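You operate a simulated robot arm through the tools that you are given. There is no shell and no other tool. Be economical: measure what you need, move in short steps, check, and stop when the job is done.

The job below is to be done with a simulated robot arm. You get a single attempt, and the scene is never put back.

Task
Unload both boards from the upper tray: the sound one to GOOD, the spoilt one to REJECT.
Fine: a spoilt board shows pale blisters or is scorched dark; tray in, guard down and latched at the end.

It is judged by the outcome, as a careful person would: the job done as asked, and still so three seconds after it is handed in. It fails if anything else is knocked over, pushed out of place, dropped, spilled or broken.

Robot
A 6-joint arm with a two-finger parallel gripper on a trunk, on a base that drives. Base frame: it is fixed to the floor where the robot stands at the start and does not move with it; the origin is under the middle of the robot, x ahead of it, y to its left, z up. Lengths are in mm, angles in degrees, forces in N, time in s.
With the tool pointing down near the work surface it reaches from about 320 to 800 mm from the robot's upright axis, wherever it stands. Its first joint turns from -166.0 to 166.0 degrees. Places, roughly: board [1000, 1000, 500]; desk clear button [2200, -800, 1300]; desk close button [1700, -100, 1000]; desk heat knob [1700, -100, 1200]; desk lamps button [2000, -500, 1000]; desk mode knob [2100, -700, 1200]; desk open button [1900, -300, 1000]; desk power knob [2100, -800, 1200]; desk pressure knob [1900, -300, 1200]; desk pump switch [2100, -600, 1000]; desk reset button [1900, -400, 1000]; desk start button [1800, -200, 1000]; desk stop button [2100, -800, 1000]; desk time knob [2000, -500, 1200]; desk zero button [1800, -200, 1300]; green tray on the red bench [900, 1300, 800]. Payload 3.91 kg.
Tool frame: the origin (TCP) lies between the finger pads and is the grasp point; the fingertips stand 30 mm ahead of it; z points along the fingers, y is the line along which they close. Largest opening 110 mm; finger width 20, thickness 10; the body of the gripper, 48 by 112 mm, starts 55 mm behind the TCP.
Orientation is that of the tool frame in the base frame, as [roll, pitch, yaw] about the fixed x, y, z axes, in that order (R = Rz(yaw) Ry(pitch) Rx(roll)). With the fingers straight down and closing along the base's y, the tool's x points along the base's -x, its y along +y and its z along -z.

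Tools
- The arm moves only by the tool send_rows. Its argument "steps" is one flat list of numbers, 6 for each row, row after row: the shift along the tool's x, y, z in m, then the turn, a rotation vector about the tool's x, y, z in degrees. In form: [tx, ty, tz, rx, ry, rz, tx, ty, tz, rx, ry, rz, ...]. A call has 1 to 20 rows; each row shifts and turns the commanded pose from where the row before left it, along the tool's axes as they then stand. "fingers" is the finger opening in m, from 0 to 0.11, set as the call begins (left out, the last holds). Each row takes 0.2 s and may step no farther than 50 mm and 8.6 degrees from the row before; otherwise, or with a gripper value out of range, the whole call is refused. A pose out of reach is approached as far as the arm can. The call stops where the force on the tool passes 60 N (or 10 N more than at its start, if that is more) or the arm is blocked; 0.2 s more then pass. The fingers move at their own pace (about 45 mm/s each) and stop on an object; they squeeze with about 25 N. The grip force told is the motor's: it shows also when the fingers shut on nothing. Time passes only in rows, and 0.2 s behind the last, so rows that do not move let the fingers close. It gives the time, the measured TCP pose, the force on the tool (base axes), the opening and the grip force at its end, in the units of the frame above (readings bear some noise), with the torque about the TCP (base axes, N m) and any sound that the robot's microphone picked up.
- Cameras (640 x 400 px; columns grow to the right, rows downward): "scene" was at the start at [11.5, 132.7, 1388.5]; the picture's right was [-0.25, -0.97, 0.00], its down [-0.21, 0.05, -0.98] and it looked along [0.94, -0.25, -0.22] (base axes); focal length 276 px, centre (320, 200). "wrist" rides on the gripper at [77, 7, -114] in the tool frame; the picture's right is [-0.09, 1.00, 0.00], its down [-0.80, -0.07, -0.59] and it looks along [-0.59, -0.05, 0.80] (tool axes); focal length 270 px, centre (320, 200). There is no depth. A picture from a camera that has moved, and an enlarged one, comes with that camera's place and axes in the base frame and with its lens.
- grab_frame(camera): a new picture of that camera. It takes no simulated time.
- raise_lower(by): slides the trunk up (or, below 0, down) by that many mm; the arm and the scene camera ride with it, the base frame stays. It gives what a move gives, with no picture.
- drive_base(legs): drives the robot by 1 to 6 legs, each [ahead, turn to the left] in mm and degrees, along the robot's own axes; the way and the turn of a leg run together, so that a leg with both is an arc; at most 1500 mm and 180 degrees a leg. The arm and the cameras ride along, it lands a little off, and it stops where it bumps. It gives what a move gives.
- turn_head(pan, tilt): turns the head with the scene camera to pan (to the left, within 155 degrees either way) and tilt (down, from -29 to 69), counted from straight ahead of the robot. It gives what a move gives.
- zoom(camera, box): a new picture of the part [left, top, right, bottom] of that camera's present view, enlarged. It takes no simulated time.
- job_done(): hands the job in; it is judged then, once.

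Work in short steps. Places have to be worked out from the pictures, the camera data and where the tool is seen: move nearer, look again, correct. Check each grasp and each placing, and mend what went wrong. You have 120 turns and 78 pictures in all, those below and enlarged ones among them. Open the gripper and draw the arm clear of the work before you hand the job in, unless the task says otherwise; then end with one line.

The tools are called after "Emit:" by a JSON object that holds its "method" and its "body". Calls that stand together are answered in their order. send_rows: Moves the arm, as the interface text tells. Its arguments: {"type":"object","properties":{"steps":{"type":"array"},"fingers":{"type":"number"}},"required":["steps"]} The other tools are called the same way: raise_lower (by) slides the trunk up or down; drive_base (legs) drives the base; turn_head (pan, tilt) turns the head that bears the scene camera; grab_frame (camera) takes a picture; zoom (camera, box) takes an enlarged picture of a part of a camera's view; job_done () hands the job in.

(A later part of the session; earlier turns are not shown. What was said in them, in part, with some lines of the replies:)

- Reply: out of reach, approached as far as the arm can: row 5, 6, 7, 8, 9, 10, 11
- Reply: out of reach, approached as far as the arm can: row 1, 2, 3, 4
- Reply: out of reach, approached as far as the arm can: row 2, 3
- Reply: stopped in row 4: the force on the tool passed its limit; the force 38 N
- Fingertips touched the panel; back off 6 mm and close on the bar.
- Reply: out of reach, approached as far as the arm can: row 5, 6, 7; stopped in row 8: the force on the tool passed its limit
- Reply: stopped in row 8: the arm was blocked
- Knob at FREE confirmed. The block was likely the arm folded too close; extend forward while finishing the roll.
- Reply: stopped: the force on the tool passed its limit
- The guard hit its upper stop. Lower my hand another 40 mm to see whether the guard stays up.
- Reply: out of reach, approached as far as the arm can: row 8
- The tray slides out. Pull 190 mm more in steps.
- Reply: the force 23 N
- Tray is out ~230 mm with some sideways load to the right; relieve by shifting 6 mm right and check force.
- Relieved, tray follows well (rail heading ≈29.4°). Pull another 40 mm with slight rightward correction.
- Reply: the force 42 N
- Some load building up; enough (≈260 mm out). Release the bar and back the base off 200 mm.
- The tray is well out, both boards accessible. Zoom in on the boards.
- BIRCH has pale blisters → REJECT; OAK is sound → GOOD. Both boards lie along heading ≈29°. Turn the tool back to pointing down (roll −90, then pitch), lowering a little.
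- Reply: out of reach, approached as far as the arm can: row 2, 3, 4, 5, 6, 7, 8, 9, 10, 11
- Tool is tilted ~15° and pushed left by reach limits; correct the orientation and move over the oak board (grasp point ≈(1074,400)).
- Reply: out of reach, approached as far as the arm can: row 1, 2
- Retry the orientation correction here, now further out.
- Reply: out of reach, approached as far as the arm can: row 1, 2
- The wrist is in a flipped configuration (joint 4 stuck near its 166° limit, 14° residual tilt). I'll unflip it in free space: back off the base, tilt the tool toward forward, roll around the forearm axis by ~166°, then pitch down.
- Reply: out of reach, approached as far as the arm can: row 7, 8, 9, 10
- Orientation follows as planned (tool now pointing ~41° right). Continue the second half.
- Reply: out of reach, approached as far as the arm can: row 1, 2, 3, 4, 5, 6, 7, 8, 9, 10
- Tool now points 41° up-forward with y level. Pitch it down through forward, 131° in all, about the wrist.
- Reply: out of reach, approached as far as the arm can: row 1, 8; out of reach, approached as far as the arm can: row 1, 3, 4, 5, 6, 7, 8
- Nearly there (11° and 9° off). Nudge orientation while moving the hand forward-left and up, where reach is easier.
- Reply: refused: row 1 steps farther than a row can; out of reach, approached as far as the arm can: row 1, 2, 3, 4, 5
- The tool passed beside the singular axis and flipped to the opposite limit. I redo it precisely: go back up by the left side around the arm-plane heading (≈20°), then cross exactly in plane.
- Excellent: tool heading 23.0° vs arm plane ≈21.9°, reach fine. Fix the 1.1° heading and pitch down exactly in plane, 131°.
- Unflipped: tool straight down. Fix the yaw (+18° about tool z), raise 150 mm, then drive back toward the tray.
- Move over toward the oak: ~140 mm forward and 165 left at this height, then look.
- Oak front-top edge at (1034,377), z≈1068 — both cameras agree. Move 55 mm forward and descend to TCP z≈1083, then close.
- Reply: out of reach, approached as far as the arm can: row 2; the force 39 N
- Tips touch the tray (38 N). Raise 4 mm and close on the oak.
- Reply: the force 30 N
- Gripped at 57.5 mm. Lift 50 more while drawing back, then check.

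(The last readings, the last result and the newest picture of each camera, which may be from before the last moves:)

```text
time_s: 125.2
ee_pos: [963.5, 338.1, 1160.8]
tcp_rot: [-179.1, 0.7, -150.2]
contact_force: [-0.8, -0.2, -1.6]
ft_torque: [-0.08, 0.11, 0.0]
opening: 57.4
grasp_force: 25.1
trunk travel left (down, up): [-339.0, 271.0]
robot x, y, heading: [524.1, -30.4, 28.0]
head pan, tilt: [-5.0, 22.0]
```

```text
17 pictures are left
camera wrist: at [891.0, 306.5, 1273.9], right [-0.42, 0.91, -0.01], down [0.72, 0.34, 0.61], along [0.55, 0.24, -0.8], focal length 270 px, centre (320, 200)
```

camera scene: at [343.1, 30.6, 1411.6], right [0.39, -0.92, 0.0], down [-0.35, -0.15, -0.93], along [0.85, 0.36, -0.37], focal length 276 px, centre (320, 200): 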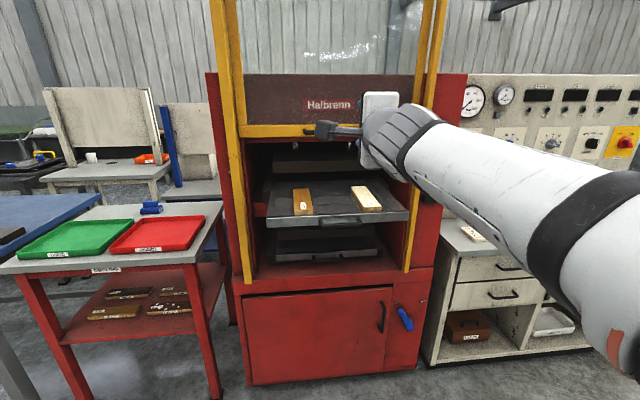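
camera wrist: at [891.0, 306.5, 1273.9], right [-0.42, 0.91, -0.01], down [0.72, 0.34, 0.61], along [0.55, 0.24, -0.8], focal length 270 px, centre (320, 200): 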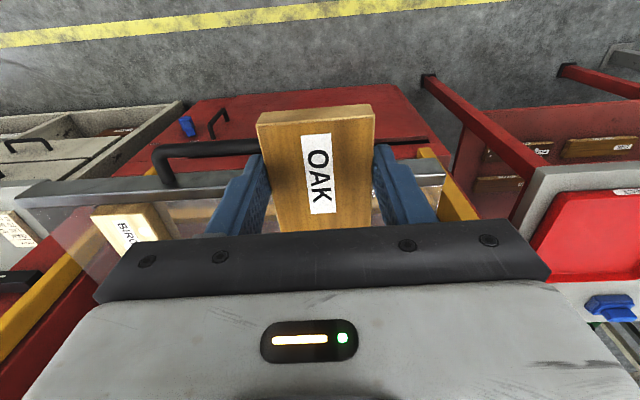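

Oak securely held. Raise trunk 80 mm, reverse, and drive around to the cooling bench.

Emit:
{"method": "raise_lower", "body": {"by": 80}}

Emit:
{"method": "drive_base", "body": {"legs": [[-200, 0], [0, 58], [1089, 0], [0, -57]]}}

Emit:
{"method": "turn_head", "body": {"pan": 0, "tilt": 35}}

Emit:
{"method": "grab_frame", "body": {"camera": "scene"}}

Emit:
{"method": "grab_frame", "body": {"camera": "wrist"}}

```text
time_s: 126.3
ee_pos: [965.2, 337.4, 1241.5]
tcp_rot: [-179.2, 0.9, -150.2]
contact_force: [0.6, 0.4, -1.4]
ft_torque: [-0.05, 0.04, 0.0]
opening: 57.5
grasp_force: 25.4
trunk travel left (down, up): [-419.0, 191.0]
robot x, y, heading: [524.7, -26.6, 28.5]
head pan, tilt: [-5.0, 22.0]
```

```text
time_s: 137.9
ee_pos: [905.0, 1274.8, 1240.4]
tcp_rot: [-179.1, 0.8, -150.9]
contact_force: [0.1, 0.7, -0.2]
ft_torque: [-0.03, 0.11, 0.02]
opening: 57.3
grasp_force: 25.1
trunk travel left (down, up): [-419.0, 191.0]
robot x, y, heading: [444.7, 939.6, 28.3]
head pan, tilt: [-5.0, 22.0]
```

```text
time_s: 138.6
ee_pos: [903.7, 1274.0, 1241.5]
tcp_rot: [-179.2, 0.8, -150.8]
contact_force: [-0.1, -0.3, -2.1]
ft_torque: [-0.01, 0.1, 0.02]
opening: 57.5
grasp_force: 25.2
trunk travel left (down, up): [-419.0, 191.0]
robot x, y, heading: [441.8, 937.9, 28.5]
head pan, tilt: [0.0, 35.0]
```

```text
16 pictures are left
camera scene: at [383.2, 1074.8, 1471.1], right [0.48, -0.88, 0.0], down [-0.5, -0.27, -0.82], along [0.72, 0.39, -0.57], focal length 276 px, centre (320, 200)
```

scene: 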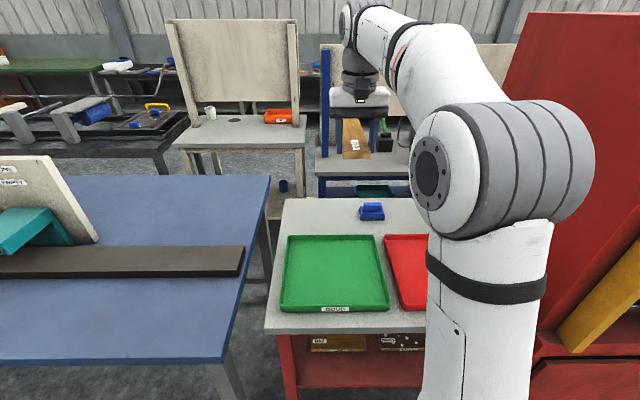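

```text
15 pictures are left
camera wrist: at [830.4, 1243.7, 1353.9], right [-0.41, 0.91, -0.01], down [0.72, 0.33, 0.61], along [0.56, 0.24, -0.8], focal length 270 px, centre (320, 200)
```

wrist: 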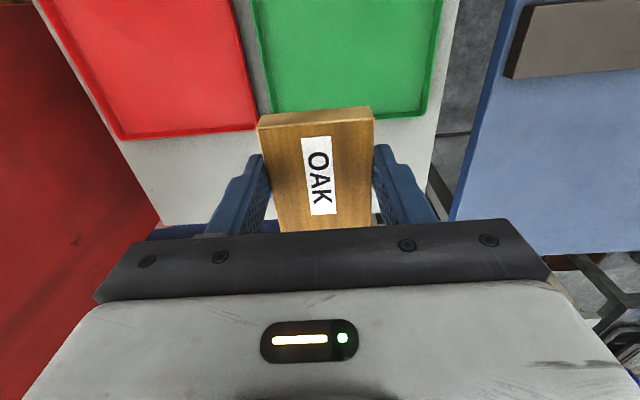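

Green tray centre ≈ f 1415, lateral 699. Shift 61 mm back, 33 left, lower by ~200 with trunk, and re-look.

Emit:
{"method": "send_rows", "body": {"steps": [0.03, 0.017, 0, 0, 0, 0, 0.031, 0.016, 0, 0, 0, 0]}}

Emit:
{"method": "raise_lower", "body": {"by": -230}}

Emit:
{"method": "grab_frame", "body": {"camera": "scene"}}

```text
time_s: 139.2
ee_pos: [833.4, 1271.0, 1240.5]
tcp_rot: [-179.2, 0.7, -150.9]
contact_force: [-0.7, 0.3, -2.4]
ft_torque: [-0.04, 0.08, -0.01]
opening: 57.4
grasp_force: 24.6
trunk travel left (down, up): [-419.0, 191.0]
robot x, y, heading: [450.4, 938.0, 28.6]
head pan, tilt: [0.0, 35.0]
```

```text
time_s: 141.7
ee_pos: [834.3, 1270.9, 1010.1]
tcp_rot: [-179.2, 0.8, -150.7]
contact_force: [0.7, -0.1, -0.8]
ft_torque: [-0.05, 0.07, 0.01]
opening: 57.5
grasp_force: 25.0
trunk travel left (down, up): [-189.0, 421.0]
robot x, y, heading: [444.4, 938.9, 28.2]
head pan, tilt: [0.0, 35.0]
```

```text
14 pictures are left
camera scene: at [382.8, 1074.8, 1241.1], right [0.48, -0.88, 0.0], down [-0.5, -0.27, -0.82], along [0.72, 0.39, -0.57], focal length 276 px, centre (320, 200)
```

scene: 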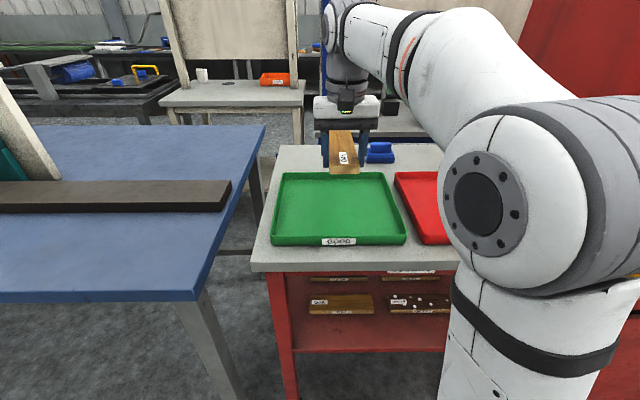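

Tray measured: f 1270–1518, lateral centre ≈703, rim z ≈ 860. Adjust 17 mm back, 5 left, lower to TCP z≈905, and check.

Emit:
{"method": "send_rows", "body": {"steps": [0.017, 0.005, 0, 0, 0, 0, 0, 0, 0.035, 0, 0, 0, 0, 0, 0.035, 0, 0, 0, 0, 0, 0.035, 0, 0, 0]}}

Emit:
{"method": "zoom", "body": {"camera": "scene", "box": [240, 140, 440, 270]}}

Emit:
{"method": "grab_frame", "body": {"camera": "wrist"}}

```text
time_s: 142.7
ee_pos: [819.3, 1266.3, 902.4]
tcp_rot: [-179.2, 0.8, -150.9]
contact_force: [0.0, 0.1, -1.5]
ft_torque: [-0.02, 0.07, -0.02]
opening: 57.5
grasp_force: 25.3
trunk travel left (down, up): [-189.0, 421.0]
robot x, y, heading: [446.8, 940.7, 28.6]
head pan, tilt: [0.0, 35.0]
```

```text
3.08 times, centred on (340, 205) of scene
camera zoom: at [382.8, 1074.8, 1241.1], right [0.48, -0.88, 0.0], down [-0.5, -0.27, -0.82], along [0.72, 0.39, -0.57], focal length 849 px, centre (258, 185)
```

zoom: 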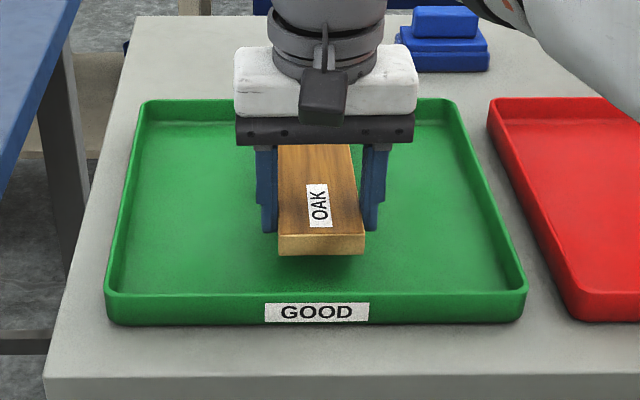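

```text
12 pictures are left
camera wrist: at [745.5, 1236.3, 1015.0], right [-0.41, 0.91, -0.01], down [0.72, 0.33, 0.61], along [0.56, 0.24, -0.79], focal length 270 px, centre (320, 200)
```

wrist: 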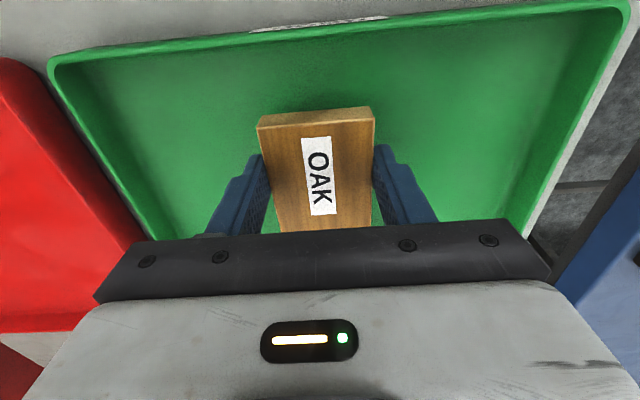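

Positions consistent: near end ~24 mm inside near rim. Shift 5 mm back and lower gently until contact.

Emit:
{"method": "send_rows", "body": {"steps": [0.005, 0, 0.01, 0, 0, 0, 0, 0, 0.01, 0, 0, 0, 0, 0, 0.005, 0, 0, 0, 0, 0, 0.003, 0, 0, 0]}}

```text
time_s: 143.7
ee_pos: [816.3, 1263.2, 876.1]
tcp_rot: [-179.3, 0.9, -150.9]
contact_force: [1.1, 1.1, 2.3]
ft_torque: [0.12, 0.17, -0.03]
opening: 57.1
grasp_force: 24.9
trunk travel left (down, up): [-189.0, 421.0]
robot x, y, heading: [442.9, 940.7, 28.4]
head pan, tilt: [0.0, 35.0]
```

Emit:
{"method": "send_rows", "body": {"steps": [0, 0, 0.003, 0, 0, 0, 0, 0, 0, 0, 0, 0]}}

```text
time_s: 144.3
ee_pos: [816.5, 1263.7, 876.5]
tcp_rot: [-179.3, 1.1, -150.8]
contact_force: [5.4, 3.6, 28.8]
ft_torque: [0.64, 0.83, -0.18]
opening: 57.2
grasp_force: 25.1
trunk travel left (down, up): [-189.0, 421.0]
robot x, y, heading: [442.3, 938.1, 28.3]
head pan, tilt: [0.0, 35.0]
```

Firm floor contact. Ease up 2 mm, open the fingers, then rise.

Emit:
{"method": "send_rows", "body": {"steps": [0, 0, -0.002, 0, 0, 0, 0, 0, 0, 0, 0, 0, 0, 0, 0, 0, 0, 0, 0, 0, -0.03, 0, 0, 0, 0, 0, -0.04, 0, 0, 0, 0, 0, -0.04, 0, 0, 0], "fingers": 0.085}}

Emit:
{"method": "raise_lower", "body": {"by": 230}}

Emit:
{"method": "grab_frame", "body": {"camera": "scene"}}

```text
time_s: 145.7
ee_pos: [813.6, 1266.3, 987.3]
tcp_rot: [-179.3, 0.7, -150.9]
contact_force: [0.9, 0.1, 0.6]
ft_torque: [-0.04, 0.0, 0.02]
opening: 85.0
grasp_force: 0.1
trunk travel left (down, up): [-189.0, 421.0]
robot x, y, heading: [446.0, 940.9, 28.7]
head pan, tilt: [0.0, 35.0]
```

```text
time_s: 148.1
ee_pos: [812.9, 1266.9, 1217.4]
tcp_rot: [-179.3, 0.7, -150.8]
contact_force: [0.5, 0.3, 0.3]
ft_torque: [-0.03, -0.02, 0.02]
opening: 85.0
grasp_force: 0.2
trunk travel left (down, up): [-419.0, 191.0]
robot x, y, heading: [444.9, 939.5, 28.6]
head pan, tilt: [0.0, 35.0]
```

```text
11 pictures are left
camera scene: at [382.8, 1074.8, 1471.0], right [0.48, -0.88, 0.0], down [-0.5, -0.27, -0.82], along [0.72, 0.39, -0.57], focal length 276 px, centre (320, 200)
```

scene: 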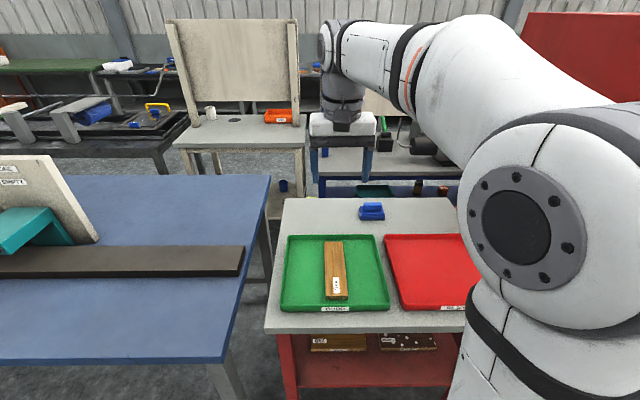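

Oak lies flat in GOOD. Drive back to the press for the birch board.

Emit:
{"method": "drive_base", "body": {"legs": [[0, 56.3], [-1069, 0], [0, -56], [265, 0]]}}

Emit:
{"method": "raise_lower", "body": {"by": -50}}

```text
time_s: 160.1
ee_pos: [957.6, 330.8, 1216.5]
tcp_rot: [-179.2, 0.7, -150.5]
contact_force: [0.5, 0.8, -0.1]
ft_torque: [0.01, 0.08, 0.02]
opening: 85.4
grasp_force: 0.1
trunk travel left (down, up): [-419.0, 191.0]
robot x, y, heading: [588.1, 7.6, 28.3]
head pan, tilt: [0.0, 35.0]
```

```text
time_s: 161.0
ee_pos: [956.7, 330.0, 1166.7]
tcp_rot: [-179.2, 0.8, -150.5]
contact_force: [-0.5, -1.2, -0.4]
ft_torque: [0.0, -0.01, -0.05]
opening: 85.0
grasp_force: 0.0
trunk travel left (down, up): [-369.0, 241.0]
robot x, y, heading: [588.3, 8.9, 28.3]
head pan, tilt: [0.0, 35.0]
```

Move 217 mm right and 95 mm forward, then look.

Emit:
{"method": "send_rows", "body": {"steps": [-0.019, -0.0435, 0, 0, 0, 0, -0.019, -0.0435, 0, 0, 0, 0, -0.019, -0.0435, 0, 0, 0, 0, -0.019, -0.0435, 0, 0, 0, 0, -0.019, -0.0435, 0, 0, 0, 0], "fingers": 0.11}}

Emit:
{"method": "grab_frame", "body": {"camera": "wrist"}}

```text
time_s: 162.2
ee_pos: [1147.8, 185.3, 1171.6]
tcp_rot: [-179.3, 0.7, -150.3]
contact_force: [-0.7, 0.2, -0.2]
ft_torque: [0.02, 0.02, 0.01]
opening: 109.9
grasp_force: 0.1
trunk travel left (down, up): [-369.0, 241.0]
robot x, y, heading: [583.0, 4.3, 28.4]
head pan, tilt: [0.0, 35.0]
```

```text
10 pictures are left
camera wrist: at [1074.6, 154.4, 1284.6], right [-0.41, 0.91, -0.01], down [0.72, 0.34, 0.61], along [0.56, 0.24, -0.8], focal length 270 px, centre (320, 200)
```

wrist: 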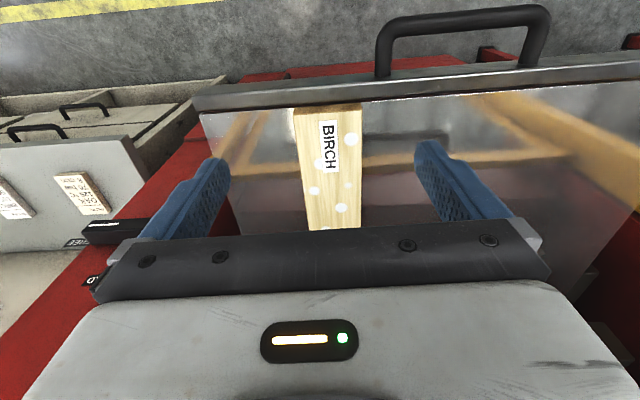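

Birch grasp point ≈ (1171,206): 30 mm forward, 7 left. Descend to TCP z≈1082 and close.

Emit:
{"method": "send_rows", "body": {"steps": [-0.03, 0.007, 0, 0, 0, 0, 0, 0, 0.03, 0, 0, 0, 0, 0, 0.03, 0, 0, 0, 0, 0, 0.02, 0, 0, 0, 0, 0, 0.007, 0, 0, 0]}}

Emit:
{"method": "grab_frame", "body": {"camera": "wrist"}}

```text
time_s: 163.4
ee_pos: [1170.6, 207.3, 1085.0]
tcp_rot: [-179.2, 0.9, -150.5]
contact_force: [-0.1, -0.3, 0.1]
ft_torque: [0.02, 0.01, 0.0]
opening: 110.1
grasp_force: 0.0
trunk travel left (down, up): [-369.0, 241.0]
robot x, y, heading: [587.3, 6.5, 28.3]
head pan, tilt: [0.0, 35.0]
```

```text
9 pictures are left
camera wrist: at [1097.7, 176.0, 1196.6], right [-0.41, 0.91, -0.01], down [0.72, 0.34, 0.61], along [0.56, 0.24, -0.8], focal length 270 px, centre (320, 200)
```

wrist: 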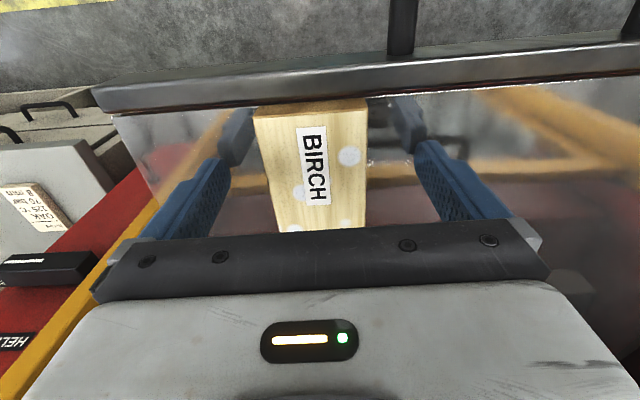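

Good straddle. Lower 2 mm more, close, and lift.

Emit:
{"method": "send_rows", "body": {"steps": [0, 0, 0.002, 0, 0, 0, 0, 0, 0, 0, 0, 0, 0, 0, 0, 0, 0, 0, 0, 0, 0, 0, 0, 0, 0, 0, 0, 0, 0, 0, 0, 0, -0.02, 0, 0, 0], "fingers": 0}}

Emit:
{"method": "send_rows", "body": {"steps": [0, 0, -0.02, 0, 0, 0, 0, 0, -0.03, 0, 0, 0, 0.04, 0.02, -0.01, 0, 0, 0, 0.04, 0.02, -0.01, 0, 0, 0, 0.04, 0.02, 0, 0, 0, 0, 0.03, 0.03, 0, 0, 0, 0]}}

Emit:
{"method": "grab_frame", "body": {"camera": "wrist"}}

```text
time_s: 164.8
ee_pos: [1171.6, 207.6, 1104.5]
tcp_rot: [-179.2, 0.7, -150.5]
contact_force: [0.0, -0.1, -1.2]
ft_torque: [-0.03, 0.1, -0.06]
opening: 57.6
grasp_force: 25.0
trunk travel left (down, up): [-369.0, 241.0]
robot x, y, heading: [590.1, 7.3, 28.4]
head pan, tilt: [0.0, 35.0]
```

```text
time_s: 166.2
ee_pos: [997.2, 212.5, 1170.2]
tcp_rot: [-179.2, 0.8, -150.5]
contact_force: [0.1, 0.7, -1.0]
ft_torque: [-0.03, 0.08, -0.02]
opening: 57.5
grasp_force: 24.9
trunk travel left (down, up): [-369.0, 241.0]
robot x, y, heading: [583.9, 8.0, 28.3]
head pan, tilt: [0.0, 35.0]
```

```text
8 pictures are left
camera wrist: at [923.5, 182.0, 1282.2], right [-0.41, 0.91, -0.01], down [0.72, 0.34, 0.61], along [0.56, 0.24, -0.79], focal length 270 px, centre (320, 200)
```

wrist: 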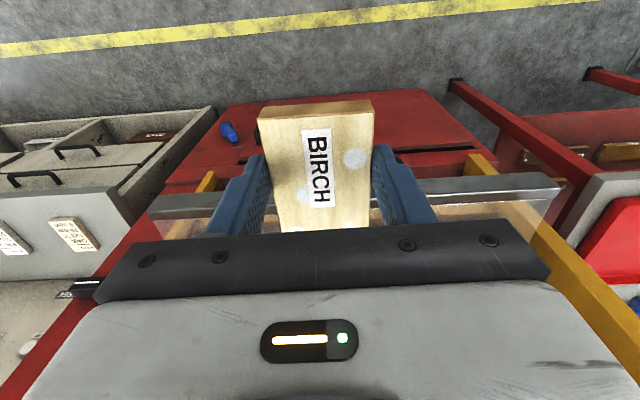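

Birch held. Red tray centre ≈ f 1395, lateral 397 → hand target (965,1001). Raise 70 mm, reverse, drive to the bench.

Emit:
{"method": "raise_lower", "body": {"by": 70}}

Emit:
{"method": "drive_base", "body": {"legs": [[-230, 0], [0, 53.8], [930, 0], [0, -53]]}}

Emit:
{"method": "raise_lower", "body": {"by": -230}}

```text
time_s: 167.3
ee_pos: [996.7, 212.0, 1239.7]
tcp_rot: [-179.2, 0.8, -150.5]
contact_force: [-0.3, -0.6, -1.3]
ft_torque: [-0.03, 0.06, 0.03]
opening: 57.8
grasp_force: 25.5
trunk travel left (down, up): [-439.0, 171.0]
robot x, y, heading: [587.3, 4.5, 28.4]
head pan, tilt: [0.0, 35.0]
```

```text
time_s: 178.3
ee_pos: [913.3, 1039.7, 1239.4]
tcp_rot: [-179.2, 0.7, -148.9]
contact_force: [0.0, 0.2, -2.5]
ft_torque: [-0.08, 0.1, 0.03]
opening: 57.2
grasp_force: 25.0
trunk travel left (down, up): [-439.0, 171.0]
robot x, y, heading: [503.3, 832.8, 30.6]
head pan, tilt: [0.0, 35.0]
```

```text
time_s: 180.7
ee_pos: [913.6, 1038.9, 1010.4]
tcp_rot: [-179.2, 0.7, -148.8]
contact_force: [0.2, 0.0, -0.8]
ft_torque: [-0.05, 0.08, -0.05]
opening: 57.5
grasp_force: 24.8
trunk travel left (down, up): [-209.0, 401.0]
robot x, y, heading: [503.3, 834.4, 30.7]
head pan, tilt: [0.0, 35.0]
```

Shift 59 mm right, 24 forward, correct yaw 1.7°, lower to ~905, and look.

Emit:
{"method": "send_rows", "body": {"steps": [-0.012, -0.03, 0, 0, 0, 0, -0.012, -0.029, 0, 0, 0, 1.7, 0, 0, 0.035, 0, 0, 0, 0, 0, 0.035, 0, 0, 0, 0, 0, 0.035, 0, 0, 0]}}

Emit:
{"method": "grab_frame", "body": {"camera": "wrist"}}

```text
time_s: 181.9
ee_pos: [968.0, 999.7, 904.2]
tcp_rot: [-179.2, 0.8, -150.4]
contact_force: [0.3, -0.3, -0.5]
ft_torque: [-0.05, 0.09, 0.01]
opening: 57.5
grasp_force: 24.9
trunk travel left (down, up): [-209.0, 401.0]
robot x, y, heading: [501.2, 829.8, 30.6]
head pan, tilt: [0.0, 35.0]
```

```text
7 pictures are left
camera wrist: at [894.0, 969.9, 1017.9], right [-0.41, 0.91, -0.01], down [0.72, 0.34, 0.61], along [0.56, 0.24, -0.79], focal length 270 px, centre (320, 200)
```

wrist: 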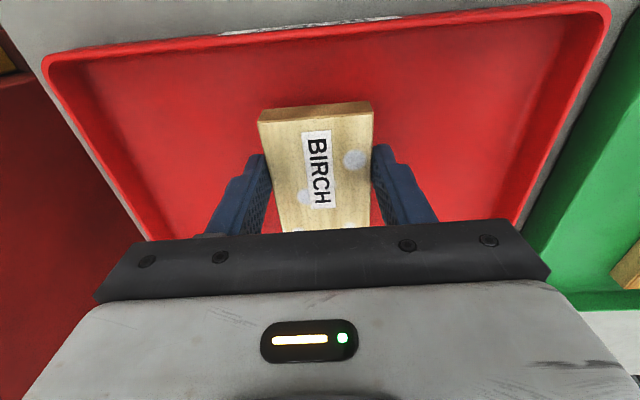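

Same geometry as before. Shift 6 mm back and lower to contact.

Emit:
{"method": "send_rows", "body": {"steps": [0.006, 0, 0.01, 0, 0, 0, 0, 0, 0.01, 0, 0, 0, 0, 0, 0.004, 0, 0, 0, 0, 0, 0.003, 0, 0, 0, 0, 0, 0, 0, 0, 0]}}

```text
time_s: 183.1
ee_pos: [960.5, 999.1, 880.1]
tcp_rot: [-179.2, 1.0, -150.5]
contact_force: [2.3, -0.6, 2.9]
ft_torque: [0.48, -0.63, -0.23]
opening: 57.5
grasp_force: 24.9
trunk travel left (down, up): [-209.0, 401.0]
robot x, y, heading: [501.8, 830.9, 30.5]
head pan, tilt: [0.0, 35.0]
```

Emit:
{"method": "send_rows", "body": {"steps": [0, 0, 0.002, 0, 0, 0, 0, 0, 0, 0, 0, 0]}}

```text
time_s: 183.7
ee_pos: [961.1, 997.4, 877.2]
tcp_rot: [-179.1, 1.1, -150.4]
contact_force: [4.8, 2.7, 25.0]
ft_torque: [0.19, 0.02, 0.0]
opening: 57.4
grasp_force: 24.8
trunk travel left (down, up): [-209.0, 401.0]
robot x, y, heading: [504.7, 831.1, 30.5]
head pan, tilt: [0.0, 35.0]
```

On the floor. Ease, release, and rise.

Emit:
{"method": "send_rows", "body": {"steps": [0, 0, -0.002, 0, 0, 0, 0, 0, 0, 0, 0, 0, 0, 0, 0, 0, 0, 0, 0, 0, -0.03, 0, 0, 0, 0, 0, -0.04, 0, 0, 0, 0, 0, -0.04, 0, 0, 0], "fingers": 0.085}}

Emit:
{"method": "raise_lower", "body": {"by": 200}}

Emit:
{"method": "turn_head", "body": {"pan": 10, "tilt": 40}}

Emit:
{"method": "grab_frame", "body": {"camera": "scene"}}

```text
time_s: 185.1
ee_pos: [958.5, 1000.0, 989.7]
tcp_rot: [-179.2, 0.7, -150.5]
contact_force: [1.0, 0.0, 0.9]
ft_torque: [0.0, 0.03, 0.03]
opening: 85.0
grasp_force: 0.0
trunk travel left (down, up): [-209.0, 401.0]
robot x, y, heading: [502.5, 828.9, 30.8]
head pan, tilt: [0.0, 35.0]
```

```text
time_s: 187.2
ee_pos: [959.8, 999.0, 1190.3]
tcp_rot: [-179.1, 0.8, -150.5]
contact_force: [0.1, 0.8, -0.2]
ft_torque: [-0.02, 0.02, -0.02]
opening: 85.4
grasp_force: 0.1
trunk travel left (down, up): [-409.0, 201.0]
robot x, y, heading: [500.6, 834.6, 30.8]
head pan, tilt: [0.0, 35.0]
```

```text
time_s: 188.0
ee_pos: [958.5, 999.2, 1189.5]
tcp_rot: [-179.3, 0.8, -150.6]
contact_force: [-0.1, 0.4, 0.2]
ft_torque: [0.03, -0.01, 0.05]
opening: 85.0
grasp_force: 0.0
trunk travel left (down, up): [-409.0, 201.0]
robot x, y, heading: [502.6, 831.1, 30.7]
head pan, tilt: [10.0, 40.0]
```

```text
6 pictures are left
camera scene: at [425.1, 975.9, 1453.5], right [0.65, -0.76, 0.0], down [-0.49, -0.42, -0.77], along [0.58, 0.5, -0.64], focal length 276 px, centre (320, 200)
```

scene: 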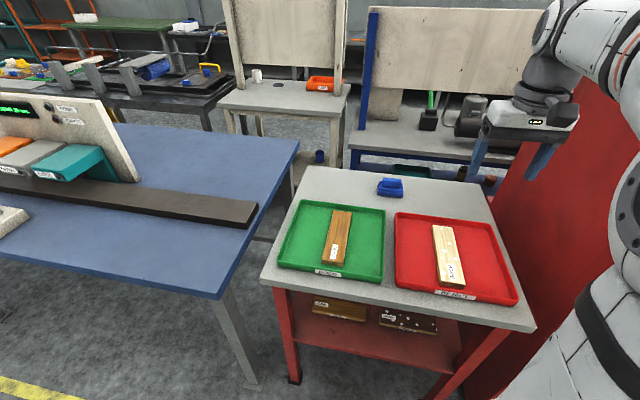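

Both boards lie flat in the right trays. Drive back in front of the press (slightly farther off) to push the tray in.

Emit:
{"method": "drive_base", "body": {"legs": [[0, 55.4], [-908, 0], [0, -57.2]]}}

Emit:
{"method": "raise_lower", "body": {"by": -110}}

```text
time_s: 197.7
ee_pos: [881.4, 57.6, 1189.0]
tcp_rot: [-179.2, 0.9, -153.8]
contact_force: [0.1, -0.1, -0.2]
ft_torque: [0.02, 0.0, 0.03]
opening: 85.1
grasp_force: 0.0
trunk travel left (down, up): [-409.0, 201.0]
robot x, y, heading: [408.6, -66.6, 27.9]
head pan, tilt: [10.0, 40.0]
```

```text
time_s: 199.2
ee_pos: [881.7, 58.2, 1080.4]
tcp_rot: [-179.1, 0.7, -153.7]
contact_force: [0.1, 0.2, 0.1]
ft_torque: [0.05, 0.03, 0.02]
opening: 84.9
grasp_force: 0.0
trunk travel left (down, up): [-299.0, 311.0]
robot x, y, heading: [414.2, -67.7, 27.7]
head pan, tilt: [10.0, 40.0]
```

Fix lateral (+100 mm left) and pitch the tool up to ~25° below horizontal.

Emit:
{"method": "send_rows", "body": {"steps": [0, 0.035, 0, 0, 0, 0, 0, 0.035, 0, 0, 0, 0, 0, 0.03, 0, 0, 0, 3.2, -0.02, 0, 0, 0, -8.2, 0, -0.02, 0, 0, 0, -8.2, 0, -0.02, 0, 0, 0, -8.2, 0, -0.02, 0, 0, 0, -8.2, 0, -0.02, 0, 0, 0, -8.2, 0, -0.02, 0, 0, 0, -8.2, 0, -0.02, 0, 0, 0, -8.2, 0, -0.02, 0, 0, 0, -8.2, 0], "fingers": 0}}

```text
time_s: 201.6
ee_pos: [960.1, 204.5, 1155.3]
tcp_rot: [-178.1, 66.6, -155.2]
contact_force: [0.4, -0.4, -0.2]
ft_torque: [-0.01, -0.02, -0.02]
opening: 0.0
grasp_force: 24.7
trunk travel left (down, up): [-299.0, 311.0]
robot x, y, heading: [409.4, -63.5, 28.1]
head pan, tilt: [10.0, 40.0]
```

Correct yaw by +4.6°, shift 11 mm left, and lower the trunk 121 mm to the tray-bar height.

Emit:
{"method": "send_rows", "body": {"steps": [0, 0.011, 0, -4.2, 0, -1.8, 0, 0, 0, 0, 0, 0]}}

Emit:
{"method": "raise_lower", "body": {"by": -121}}

Emit:
{"method": "grab_frame", "body": {"camera": "wrist"}}

```text
time_s: 202.2
ee_pos: [954.7, 210.8, 1154.7]
tcp_rot: [-178.2, 66.4, -150.7]
contact_force: [-0.3, -0.6, 0.8]
ft_torque: [0.0, 0.0, 0.0]
opening: 0.0
grasp_force: 25.0
trunk travel left (down, up): [-299.0, 311.0]
robot x, y, heading: [411.3, -64.5, 28.1]
head pan, tilt: [10.0, 40.0]
```

```text
time_s: 203.7
ee_pos: [954.2, 211.5, 1032.9]
tcp_rot: [-178.3, 66.3, -150.7]
contact_force: [-0.7, -0.4, 0.0]
ft_torque: [0.03, -0.02, 0.0]
opening: 0.1
grasp_force: 25.1
trunk travel left (down, up): [-178.0, 432.0]
robot x, y, heading: [409.7, -65.5, 28.1]
head pan, tilt: [10.0, 40.0]
```

```text
5 pictures are left
camera wrist: at [830.1, 155.2, 1007.7], right [-0.43, 0.9, 0.07], down [-0.17, -0.16, 0.97], along [0.89, 0.41, 0.22], focal length 270 px, centre (320, 200)
```

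wrist: 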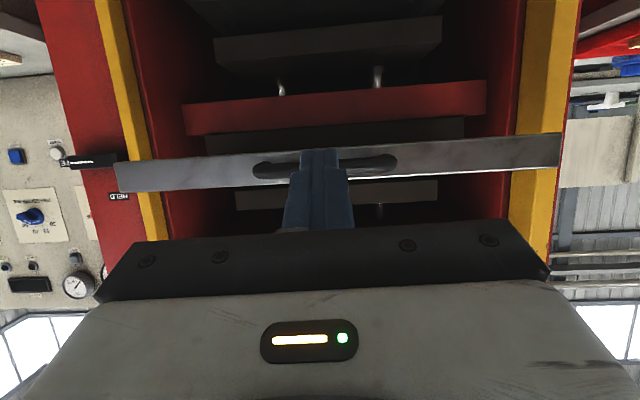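

Centred on the bar, ~70 mm short. Draw the arm back 80 mm and up 10, drive 140 mm closer so the arm has room to push.

Emit:
{"method": "send_rows", "body": {"steps": [0.0115, 0, -0.0386, 0, 0, 0, 0.0115, 0, -0.0386, 0, 0, 0]}}

Emit:
{"method": "drive_base", "body": {"legs": [[130, 1]]}}

```text
time_s: 204.3
ee_pos: [883.6, 174.4, 1040.9]
tcp_rot: [-178.2, 66.4, -150.7]
contact_force: [1.7, 0.8, -0.9]
ft_torque: [0.0, -0.03, -0.03]
opening: 0.0
grasp_force: 25.3
trunk travel left (down, up): [-178.0, 432.0]
robot x, y, heading: [409.6, -69.5, 28.0]
head pan, tilt: [10.0, 40.0]
```

```text
time_s: 205.5
ee_pos: [990.8, 243.9, 1041.5]
tcp_rot: [-178.3, 66.4, -149.7]
contact_force: [0.3, 0.1, -0.6]
ft_torque: [-0.01, 0.01, 0.03]
opening: 0.0
grasp_force: 25.2
trunk travel left (down, up): [-178.0, 432.0]
robot x, y, heading: [522.4, -8.7, 29.1]
head pan, tilt: [10.0, 40.0]
```

Now push forward 200 mm along the rail.

Emit:
{"method": "send_rows", "body": {"steps": [-0.01, 0, 0.0229, 0, 0, 0, -0.01, 0, 0.0229, 0, 0, 0, -0.01, 0, 0.0229, 0, 0, 0, -0.01, 0, 0.0229, 0, 0, 0, -0.01, 0, 0.0229, 0, 0, 0, -0.01, 0, 0.0229, 0, 0, 0, -0.01, 0, 0.0229, 0, 0, 0, -0.01, 0, 0.0229, 0, 0, 0]}}

```text
time_s: 207.3
ee_pos: [1166.9, 341.3, 1036.1]
tcp_rot: [-178.3, 66.0, -149.7]
contact_force: [-0.3, 0.3, -0.6]
ft_torque: [0.02, -0.01, 0.02]
opening: 0.0
grasp_force: 24.9
trunk travel left (down, up): [-178.0, 432.0]
robot x, y, heading: [517.8, -6.9, 29.2]
head pan, tilt: [10.0, 40.0]
```

Almost no force; verify with the wrist camera that the tray is moving.

Emit:
{"method": "grab_frame", "body": {"camera": "wrist"}}

```text
4 pictures are left
camera wrist: at [1042.9, 282.1, 1011.7], right [-0.45, 0.89, 0.07], down [-0.16, -0.16, 0.97], along [0.88, 0.42, 0.22], focal length 270 px, centre (320, 200)
```

wrist: 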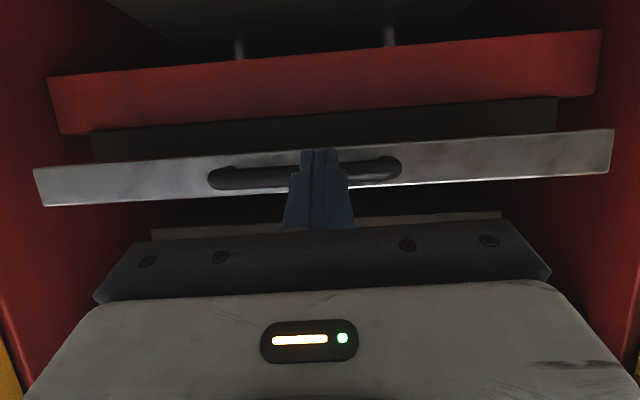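

The tray is going in. Continue pushing until it seats.

Emit:
{"method": "send_rows", "body": {"steps": [-0.01, 0, 0.021, 0, 0, 0, -0.01, 0, 0.021, 0, 0, 0, -0.01, 0, 0.021, 0, 0, 0, -0.005, 0, 0.0105, 0, 0, 0, -0.005, 0, 0.0105, 0, 0, 0, -0.003, 0, 0.006, 0, 0, 0, -0.003, 0, 0.006, 0, 0, 0, -0.003, 0, 0.006, 0, 0, 0, -0.003, 0, 0.006, 0, 0, 0, -0.003, 0, 0.006, 0, 0, 0, -0.003, 0, 0.006, 0, 0, 0]}}

```text
time_s: 208.5
ee_pos: [1237.4, 380.5, 1046.1]
tcp_rot: [-178.0, 65.8, -149.7]
contact_force: [-40.3, -20.7, -0.3]
ft_torque: [-0.2, 0.35, 0.16]
opening: 0.0
grasp_force: 25.3
trunk travel left (down, up): [-178.0, 432.0]
robot x, y, heading: [522.6, -8.3, 28.9]
head pan, tilt: [10.0, 40.0]
stopped in row 5: the force on the tool passed its limit (the readings are from after the stop); the commanded pose is now the measured one
```

Tray seated (front bar back at its original f≈1292). Retract 190 mm, raise 278 mm for the guard handle.

Emit:
{"method": "send_rows", "body": {"steps": [0.015, 0, -0.034, 0, 0, 0, 0.015, 0, -0.034, 0, 0, 0, 0.015, 0, -0.034, 0, 0, 0, 0.015, 0, -0.034, 0, 0, 0, 0.015, -0.008, -0.034, 0, 0, 0]}}

Emit:
{"method": "raise_lower", "body": {"by": 278}}

```text
time_s: 209.7
ee_pos: [1084.6, 288.4, 1041.1]
tcp_rot: [-178.3, 65.4, -149.5]
contact_force: [0.3, 0.9, 0.0]
ft_torque: [-0.04, 0.01, -0.02]
opening: 0.0
grasp_force: 24.9
trunk travel left (down, up): [-178.0, 432.0]
robot x, y, heading: [517.3, -6.6, 29.0]
head pan, tilt: [10.0, 40.0]
```

```text
time_s: 212.6
ee_pos: [1084.0, 287.4, 1319.2]
tcp_rot: [-178.1, 65.5, -149.5]
contact_force: [0.1, 1.3, -0.6]
ft_torque: [-0.01, 0.0, 0.02]
opening: 0.0
grasp_force: 24.9
trunk travel left (down, up): [-456.0, 154.0]
robot x, y, heading: [524.8, -10.9, 29.0]
head pan, tilt: [10.0, 40.0]
```

Check the guard handle's place relative to the fingers.

Emit:
{"method": "grab_frame", "body": {"camera": "wrist"}}

```text
3 pictures are left
camera wrist: at [961.6, 229.1, 1296.0], right [-0.45, 0.89, 0.07], down [-0.15, -0.15, 0.98], along [0.88, 0.43, 0.21], focal length 270 px, centre (320, 200)
```

wrist: 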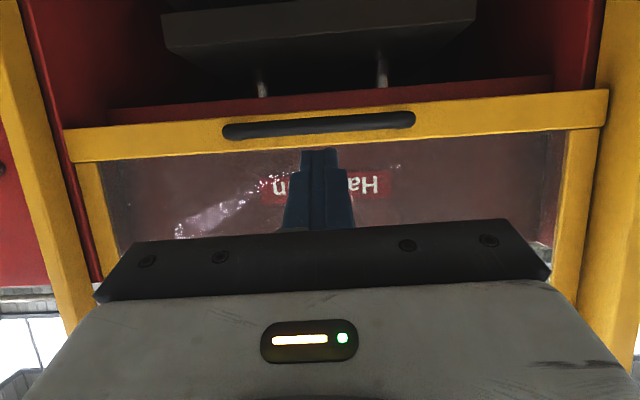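

Fingers are ~10 mm above the bar and centred. Advance 125 mm over it, then lower with the trunk.

Emit:
{"method": "send_rows", "body": {"steps": [-0.0104, 0, 0.0228, 0, 0, 0, -0.0104, 0, 0.0228, 0, 0, 0, -0.0104, 0, 0.0228, 0, 0, 0, -0.0104, 0, 0.0228, 0, 0, 0, -0.0104, 0, 0.0228, 0, 0, 0]}}

Emit:
{"method": "raise_lower", "body": {"by": -100}}

```text
time_s: 213.8
ee_pos: [1194.7, 350.0, 1316.7]
tcp_rot: [-178.2, 65.5, -149.6]
contact_force: [-0.4, -0.9, 0.3]
ft_torque: [-0.01, 0.01, -0.01]
opening: 0.3
grasp_force: 24.8
trunk travel left (down, up): [-456.0, 154.0]
robot x, y, heading: [522.2, -4.8, 28.9]
head pan, tilt: [10.0, 40.0]
```

```text
time_s: 215.1
ee_pos: [1194.1, 348.8, 1217.2]
tcp_rot: [-178.3, 65.4, -149.6]
contact_force: [0.1, 0.1, 0.3]
ft_torque: [0.01, 0.0, -0.02]
opening: 0.0
grasp_force: 24.8
trunk travel left (down, up): [-356.0, 254.0]
robot x, y, heading: [517.4, -6.2, 29.0]
head pan, tilt: [10.0, 40.0]
```

Continue lowering.

Emit:
{"method": "raise_lower", "body": {"by": -346}}

Emit:
{"method": "grab_frame", "body": {"camera": "wrist"}}

```text
time_s: 218.5
ee_pos: [1192.9, 349.3, 870.4]
tcp_rot: [-178.1, 65.4, -149.7]
contact_force: [0.5, 0.9, 1.2]
ft_torque: [0.03, -0.07, -0.02]
opening: 0.0
grasp_force: 25.2
trunk travel left (down, up): [-10.0, 600.0]
robot x, y, heading: [521.5, -7.1, 29.0]
head pan, tilt: [10.0, 40.0]
```

```text
2 pictures are left
camera wrist: at [1070.3, 290.2, 847.9], right [-0.45, 0.89, 0.07], down [-0.15, -0.15, 0.98], along [0.88, 0.43, 0.2], focal length 270 px, centre (320, 200)
```

wrist: 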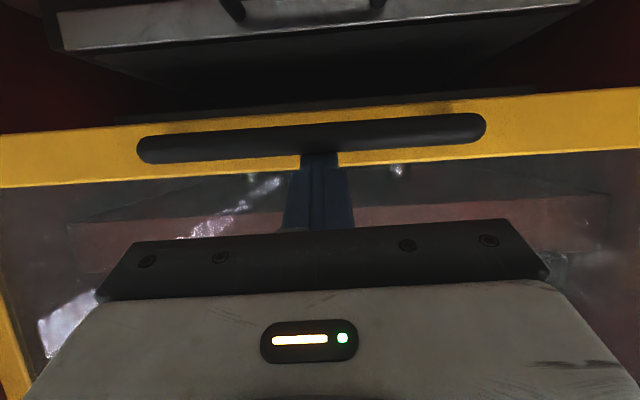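

The guard is following the fingers down. Continue with the arm until it stops.

Emit:
{"method": "send_rows", "body": {"steps": [0.0182, 0, 0.0083, 0, 0, 0, 0.0182, 0, 0.0083, 0, 0, 0, 0.0182, 0, 0.0083, 0, 0, 0, 0.0182, 0, 0.0083, 0, 0, 0, 0.0182, 0, 0.0083, 0, 0, 0, 0.0091, 0, 0.0041, 0, 0, 0, 0.0091, 0, 0.0041, 0, 0, 0, 0.0091, 0, 0.0041, 0, 0, 0, 0.0046, 0, 0.0021, 0, 0, 0, 0.0046, 0, 0.0021, 0, 0, 0, 0.0046, 0, 0.0021, 0, 0, 0, 0.0046, 0, 0.0021, 0, 0, 0, 0.0046, 0, 0.0021, 0, 0, 0]}}

```text
time_s: 221.3
ee_pos: [1193.7, 349.6, 745.3]
tcp_rot: [-178.5, 65.8, -149.6]
contact_force: [5.8, -0.9, 14.1]
ft_torque: [0.07, -0.3, -0.24]
opening: 0.1
grasp_force: 24.8
out of reach, approached as far as the arm can: row 8, 10, 11, 12
trunk travel left (down, up): [-10.0, 600.0]
robot x, y, heading: [520.2, -3.8, 29.1]
head pan, tilt: [10.0, 40.0]
```

Contact building (14 N) at about the original height; press slightly more to confirm it's on its stop.

Emit:
{"method": "send_rows", "body": {"steps": [0.0046, 0, 0.0021, 0, 0, 0, 0.0046, 0, 0.0021, 0, 0, 0, 0.0046, 0, 0.0021, 0, 0, 0]}}

```text
time_s: 222.1
ee_pos: [1192.6, 350.1, 745.1]
tcp_rot: [-178.3, 67.1, -149.6]
contact_force: [8.0, -8.0, 51.2]
ft_torque: [0.14, -0.86, -0.51]
opening: 0.0
grasp_force: 25.2
out of reach, approached as far as the arm can: row 1
trunk travel left (down, up): [-10.0, 600.0]
robot x, y, heading: [523.8, -5.9, 28.9]
head pan, tilt: [10.0, 40.0]
```

Guard is down on its stop. Lift off, back out 160 mm, rise 200 mm, and level the tool.

Emit:
{"method": "send_rows", "body": {"steps": [-0.0276, 0, -0.0117, 0, 0, 0, 0.0156, 0, -0.0368, 0, 0, 0, 0.0156, 0, -0.0368, 0, 0, 0, 0.0156, 0, -0.0368, 0, 0, 0, 0.0156, 0, -0.0368, 0, 0, 0, -0.0368, 0, -0.0156, 0, 0, 0, -0.0368, 0, -0.0156, 0, 0, 0, -0.0368, 0, -0.0156, 0, 0, 0, -0.0368, 0, -0.0156, 0, 0, 0, -0.0368, 0, -0.0156, 0, 0, 0, 0, 0, 0, 0, -7.7, 0, 0, 0, 0, 0, -7.7, 0, 0, 0, 0, 0, -7.7, 0]}}

```text
time_s: 224.9
ee_pos: [1055.4, 284.0, 920.4]
tcp_rot: [-150.4, 88.5, -121.6]
contact_force: [-0.4, 0.8, 0.5]
ft_torque: [0.0, 0.05, 0.01]
opening: 0.0
grasp_force: 25.1
out of reach, approached as far as the arm can: row 1, 6, 7
trunk travel left (down, up): [-10.0, 600.0]
robot x, y, heading: [520.1, -7.4, 28.9]
head pan, tilt: [10.0, 40.0]
```

Drive 418 mm to the right to face the latch knob.

Emit:
{"method": "drive_base", "body": {"legs": [[-60, 0], [0, -90], [418, 0], [0, 90], [103, 0]]}}

Emit:
{"method": "send_rows", "body": {"steps": [0, 0, 0, 0, 0, -8.2, 0, 0, 0, 0, 0, -8.2, 0, 0, 0, 0, 0, -8.2, 0, 0, 0, 0, 0, -8.2, 0, 0, 0, 0, 0, -8.2, 0, 0, 0, 0, 0, -8.2, 0, 0, 0, 0, 0, -8.2, 0, 0, 0, 0, 0, -8.2, 0, 0, 0, 0, 0, -8.2, 0, 0, 0, 0, 0, -8.2, 0, 0, 0, 0, 0, -8], "fingers": 0.06}}

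```text
time_s: 228.5
ee_pos: [968.5, -383.1, 920.6]
tcp_rot: [-156.1, 88.4, 169.0]
contact_force: [-0.4, 0.2, 0.1]
ft_torque: [0.01, 0.0, -0.04]
opening: 0.2
grasp_force: 24.9
trunk travel left (down, up): [-10.0, 600.0]
robot x, y, heading: [472.0, -31.8, -30.5]
head pan, tilt: [10.0, 40.0]
stopped in leg 2: the robot was blocked; the commanded pose is now the measured one
```

```text
time_s: 230.9
ee_pos: [967.9, -384.8, 918.9]
tcp_rot: [-91.4, -0.8, -124.9]
contact_force: [0.5, -0.1, -0.7]
ft_torque: [-0.03, -0.01, 0.0]
opening: 60.0
grasp_force: 0.0
trunk travel left (down, up): [-10.0, 600.0]
robot x, y, heading: [468.7, -32.0, -30.6]
head pan, tilt: [10.0, 40.0]
```

The turn was blocked at heading −30.5° though forces are nil; roll worked. Try a further small turn to see whether it's still blocked.

Emit:
{"method": "drive_base", "body": {"legs": [[0, -15]]}}

```text
time_s: 232.2
ee_pos: [856.3, -505.6, 919.1]
tcp_rot: [-91.6, -0.7, -140.5]
contact_force: [0.1, -0.5, -0.2]
ft_torque: [0.02, -0.03, -0.03]
opening: 59.9
grasp_force: 0.2
trunk travel left (down, up): [-10.0, 600.0]
robot x, y, heading: [475.4, -28.6, -45.8]
head pan, tilt: [10.0, 40.0]
```

It moves now. Continue: finish the turn, drive 422, turn back, forward 96.

Emit:
{"method": "drive_base", "body": {"legs": [[0, -14.8], [422, 0]]}}

Emit:
{"method": "drive_base", "body": {"legs": [[0, 89.6], [60, 0]]}}

```text
time_s: 235.7
ee_pos: [911.7, -961.8, 919.3]
tcp_rot: [-91.4, -0.7, -156.5]
contact_force: [0.2, 0.6, 0.8]
ft_torque: [-0.01, 0.01, -0.01]
opening: 60.3
grasp_force: 0.0
trunk travel left (down, up): [-10.0, 600.0]
robot x, y, heading: [679.7, -398.8, -61.7]
head pan, tilt: [10.0, 40.0]
```

```text
time_s: 238.4
ee_pos: [1269.3, -543.0, 919.7]
tcp_rot: [-91.5, -0.7, -102.7]
contact_force: [-0.1, 0.3, 0.0]
ft_torque: [0.01, 0.03, 0.03]
opening: 60.2
grasp_force: 0.0
trunk travel left (down, up): [-10.0, 600.0]
robot x, y, heading: [672.4, -405.9, -11.6]
head pan, tilt: [10.0, 40.0]
stopped in leg 1: the robot was blocked; the commanded pose is now the measured one
```

Blocked again mid-turn without force, as before. Retry a smaller turn.

Emit:
{"method": "drive_base", "body": {"legs": [[0, 20]]}}

```text
time_s: 239.9
ee_pos: [1280.1, -332.8, 917.9]
tcp_rot: [-91.4, -0.8, -82.8]
contact_force: [0.1, -0.3, -0.5]
ft_torque: [-0.01, 0.03, 0.02]
opening: 60.0
grasp_force: 0.1
trunk travel left (down, up): [-10.0, 600.0]
robot x, y, heading: [674.7, -408.5, 7.5]
head pan, tilt: [10.0, 40.0]
```

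Emit:
{"method": "drive_base", "body": {"legs": [[0, 21]]}}

Emit:
{"method": "raise_lower", "body": {"by": 104}}

```text
time_s: 241.4
ee_pos: [1214.1, -124.7, 919.8]
tcp_rot: [-91.5, -0.8, -62.1]
contact_force: [0.2, -0.4, -0.2]
ft_torque: [0.0, 0.02, 0.01]
opening: 59.9
grasp_force: 0.0
trunk travel left (down, up): [-10.0, 600.0]
robot x, y, heading: [677.5, -415.7, 27.9]
head pan, tilt: [10.0, 40.0]
```

```text
time_s: 242.8
ee_pos: [1215.3, -125.3, 1022.9]
tcp_rot: [-91.5, -0.8, -62.0]
contact_force: [0.9, -0.1, 0.2]
ft_torque: [0.01, 0.01, 0.0]
opening: 59.8
grasp_force: 0.1
trunk travel left (down, up): [-114.0, 496.0]
robot x, y, heading: [678.3, -412.4, 28.3]
head pan, tilt: [10.0, 40.0]
```

Tool is x-right with fingers closing vertically. Drive 90 mm closer.

Emit:
{"method": "drive_base", "body": {"legs": [[90, 0.5]]}}

```text
time_s: 243.8
ee_pos: [1289.6, -76.6, 1023.4]
tcp_rot: [-91.6, -0.8, -61.5]
contact_force: [0.1, -0.2, 0.2]
ft_torque: [-0.02, 0.01, -0.01]
opening: 59.9
grasp_force: 0.1
trunk travel left (down, up): [-114.0, 496.0]
robot x, y, heading: [753.1, -371.0, 28.3]
head pan, tilt: [10.0, 40.0]
```

Line up: 18 mm left, level 1.6°, 60 forward, and use a picture to check alignment.

Emit:
{"method": "send_rows", "body": {"steps": [-0.018, 0, 0, 1.6, 0, 0, 0, 0, 0.03, 0, 0, 0, 0, 0, 0.03, 0, 0, 0]}}

Emit:
{"method": "grab_frame", "body": {"camera": "wrist"}}

```text
time_s: 244.6
ee_pos: [1336.8, -32.0, 1020.2]
tcp_rot: [-89.9, -0.8, -61.6]
contact_force: [0.0, 0.4, 0.1]
ft_torque: [-0.03, 0.01, 0.04]
opening: 59.8
grasp_force: 0.1
trunk travel left (down, up): [-114.0, 496.0]
robot x, y, heading: [758.3, -368.8, 28.2]
head pan, tilt: [10.0, 40.0]
```

```text
1 pictures are left
camera wrist: at [1270.7, -153.7, 1014.7], right [-0.03, 0.07, -1.0], down [-0.91, 0.42, 0.06], along [0.42, 0.9, 0.05], focal length 270 px, centre (320, 200)
```

wrist: 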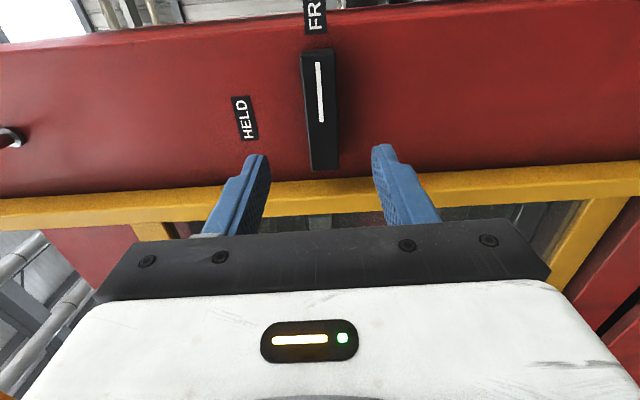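

Well aligned (1–4 mm). Advance 76 mm and close on the bar.

Emit:
{"method": "send_rows", "body": {"steps": [0.003, 0, 0.03, 0, 0, 0, 0, 0, 0.03, 0, 0, 0, 0, 0, 0.015, 0, 0, 0]}}

Emit:
{"method": "send_rows", "body": {"steps": [0, 0, 0, 0, 0, 0, 0, 0, 0, 0, 0, 0, 0, 0, 0, 0, 0, 0, 0, 0, 0, 0, 0, 0], "fingers": 0}}

```text
time_s: 245.4
ee_pos: [1400.6, 1.7, 1020.8]
tcp_rot: [-89.9, -0.8, -61.5]
contact_force: [0.5, 0.2, 0.1]
ft_torque: [-0.02, -0.01, 0.02]
opening: 60.0
grasp_force: 0.0
trunk travel left (down, up): [-114.0, 496.0]
robot x, y, heading: [757.2, -370.9, 28.4]
head pan, tilt: [10.0, 40.0]
```

```text
time_s: 246.4
ee_pos: [1400.8, 1.5, 1019.6]
tcp_rot: [-89.9, -0.8, -61.6]
contact_force: [-1.5, -1.2, -2.4]
ft_torque: [-0.12, 0.16, -0.15]
opening: 24.6
grasp_force: 45.2
trunk travel left (down, up): [-114.0, 496.0]
robot x, y, heading: [755.7, -370.4, 28.3]
head pan, tilt: [10.0, 40.0]
```

Gripped (24.6 mm). Roll counter-clockwise (−z) toward HELD, first 32°.

Emit:
{"method": "send_rows", "body": {"steps": [0, 0, 0, 0, 0, -8, 0, 0, 0, 0, 0, -8, 0, 0, 0, 0, 0, -8, 0, 0, 0, 0, 0, -8]}}

```text
time_s: 247.4
ee_pos: [1400.7, 1.7, 1021.2]
tcp_rot: [-90.0, -32.9, -61.4]
contact_force: [-3.2, -0.8, -9.0]
ft_torque: [0.3, -0.51, -0.17]
opening: 25.0
grasp_force: 44.9
trunk travel left (down, up): [-114.0, 496.0]
robot x, y, heading: [756.0, -372.2, 28.3]
head pan, tilt: [10.0, 40.0]
```

Turning fine. Continue to a full 90°.

Emit:
{"method": "send_rows", "body": {"steps": [0, 0, 0, 0, 0, -8, 0, 0, 0, 0, 0, -8, 0, 0, 0, 0, 0, -8, 0, 0, 0, 0, 0, -8, 0, 0, 0, 0, 0, -8, 0, 0, 0, 0, 0, -8, 0, 0, 0, 0, 0, -8, 0, 0, 0, 0, 0, -2]}}

```text
time_s: 249.0
ee_pos: [1399.5, 3.0, 1022.8]
tcp_rot: [-88.6, -84.8, -61.1]
contact_force: [-16.2, 32.8, -0.3]
ft_torque: [0.17, -0.19, -0.12]
opening: 25.0
grasp_force: 45.1
out of reach, approached as far as the arm can: row 6, 7
trunk travel left (down, up): [-114.0, 496.0]
robot x, y, heading: [754.2, -370.4, 28.3]
head pan, tilt: [10.0, 40.0]
stopped in row 7: the force on the tool passed its limit (the readings are from after the stop); the commanded pose is now the measured one
```

84° turned; a little left. Relieve sideways load and roll 5° more.

Emit:
{"method": "send_rows", "body": {"steps": [0, -0.002, 0, 0, 0, -3, 0, 0, 0, 0, 0, -3]}}

```text
time_s: 249.7
ee_pos: [1399.7, 2.9, 1022.7]
tcp_rot: [102.3, -89.5, 109.2]
contact_force: [-10.9, 24.0, -0.1]
ft_torque: [0.6, 0.22, -0.18]
opening: 25.1
grasp_force: 44.9
out of reach, approached as far as the arm can: row 2
trunk travel left (down, up): [-114.0, 496.0]
robot x, y, heading: [756.1, -371.3, 28.7]
head pan, tilt: [10.0, 40.0]
stopped in row 2: the force on the tool passed its limit (the readings are from after the stop); the commanded pose is now the measured one
```

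Tool x is now straight up, so the bar is vertical (HELD). Release and back away 120 mm.

Emit:
{"method": "send_rows", "body": {"steps": [0, 0, 0, 0, 0, 0, 0, 0, 0, 0, 0, 0, 0, 0, 0, 0, 0, 0, 0, 0, -0.03, 0, 0, 0, 0, 0, -0.03, 0, 0, 0, 0, 0, -0.03, 0, 0, 0, 0, 0, -0.03, 0, 0, 0], "fingers": 0.07}}

```text
time_s: 251.3
ee_pos: [1299.3, -65.0, 1022.2]
tcp_rot: [100.6, -89.6, 110.7]
contact_force: [0.3, 0.0, 0.8]
ft_torque: [0.0, -0.05, 0.0]
opening: 70.0
grasp_force: 0.0
trunk travel left (down, up): [-114.0, 496.0]
robot x, y, heading: [755.0, -371.1, 28.6]
head pan, tilt: [10.0, 40.0]
```

Back the robot off and turn the arm away, then use the last picture to check knob, guard and tray.

Emit:
{"method": "drive_base", "body": {"legs": [[-330, 0], [0, -40]]}}

Emit:
{"method": "turn_head", "body": {"pan": 50, "tilt": 15}}

Emit:
{"method": "grab_frame", "body": {"camera": "scene"}}

```text
time_s: 255.3
ee_pos: [1079.9, -638.9, 1023.2]
tcp_rot: [104.2, -89.7, 67.6]
contact_force: [-0.2, -0.5, -1.0]
ft_torque: [0.0, 0.01, 0.01]
opening: 70.1
grasp_force: 0.1
trunk travel left (down, up): [-114.0, 496.0]
robot x, y, heading: [467.1, -519.4, -10.9]
head pan, tilt: [10.0, 40.0]
```

```text
time_s: 256.4
ee_pos: [1080.0, -640.8, 1022.1]
tcp_rot: [100.5, -89.6, 71.2]
contact_force: [0.2, -0.2, -0.4]
ft_torque: [-0.01, 0.0, 0.0]
opening: 70.0
grasp_force: 0.0
trunk travel left (down, up): [-114.0, 496.0]
robot x, y, heading: [468.2, -521.1, -10.7]
head pan, tilt: [50.0, 15.0]
```

```text
0 pictures are left
camera scene: at [492.1, -301.7, 1198.0], right [0.63, -0.77, 0.0], down [-0.2, -0.16, -0.97], along [0.75, 0.61, -0.26], focal length 276 px, centre (320, 200)
```

scene: 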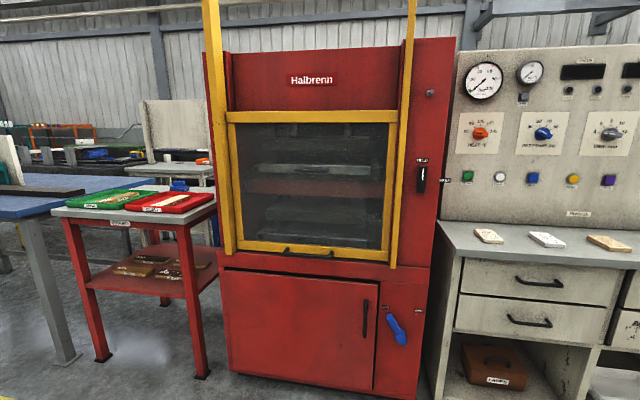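

The last picture shows the guard down, the tray in, the latch knob vertical at HELD, and a board in each tray. The gripper is open and the arm is clear, so I hand the job in.

Emit:
{"method": "job_done", "body": {}}

```text
The job is handed in.
```

The job is handed in: the sound OAK board is in GOOD, the blistered BIRCH board is in REJECT, and the upper tray is in with the guard down and its latch at HELD.
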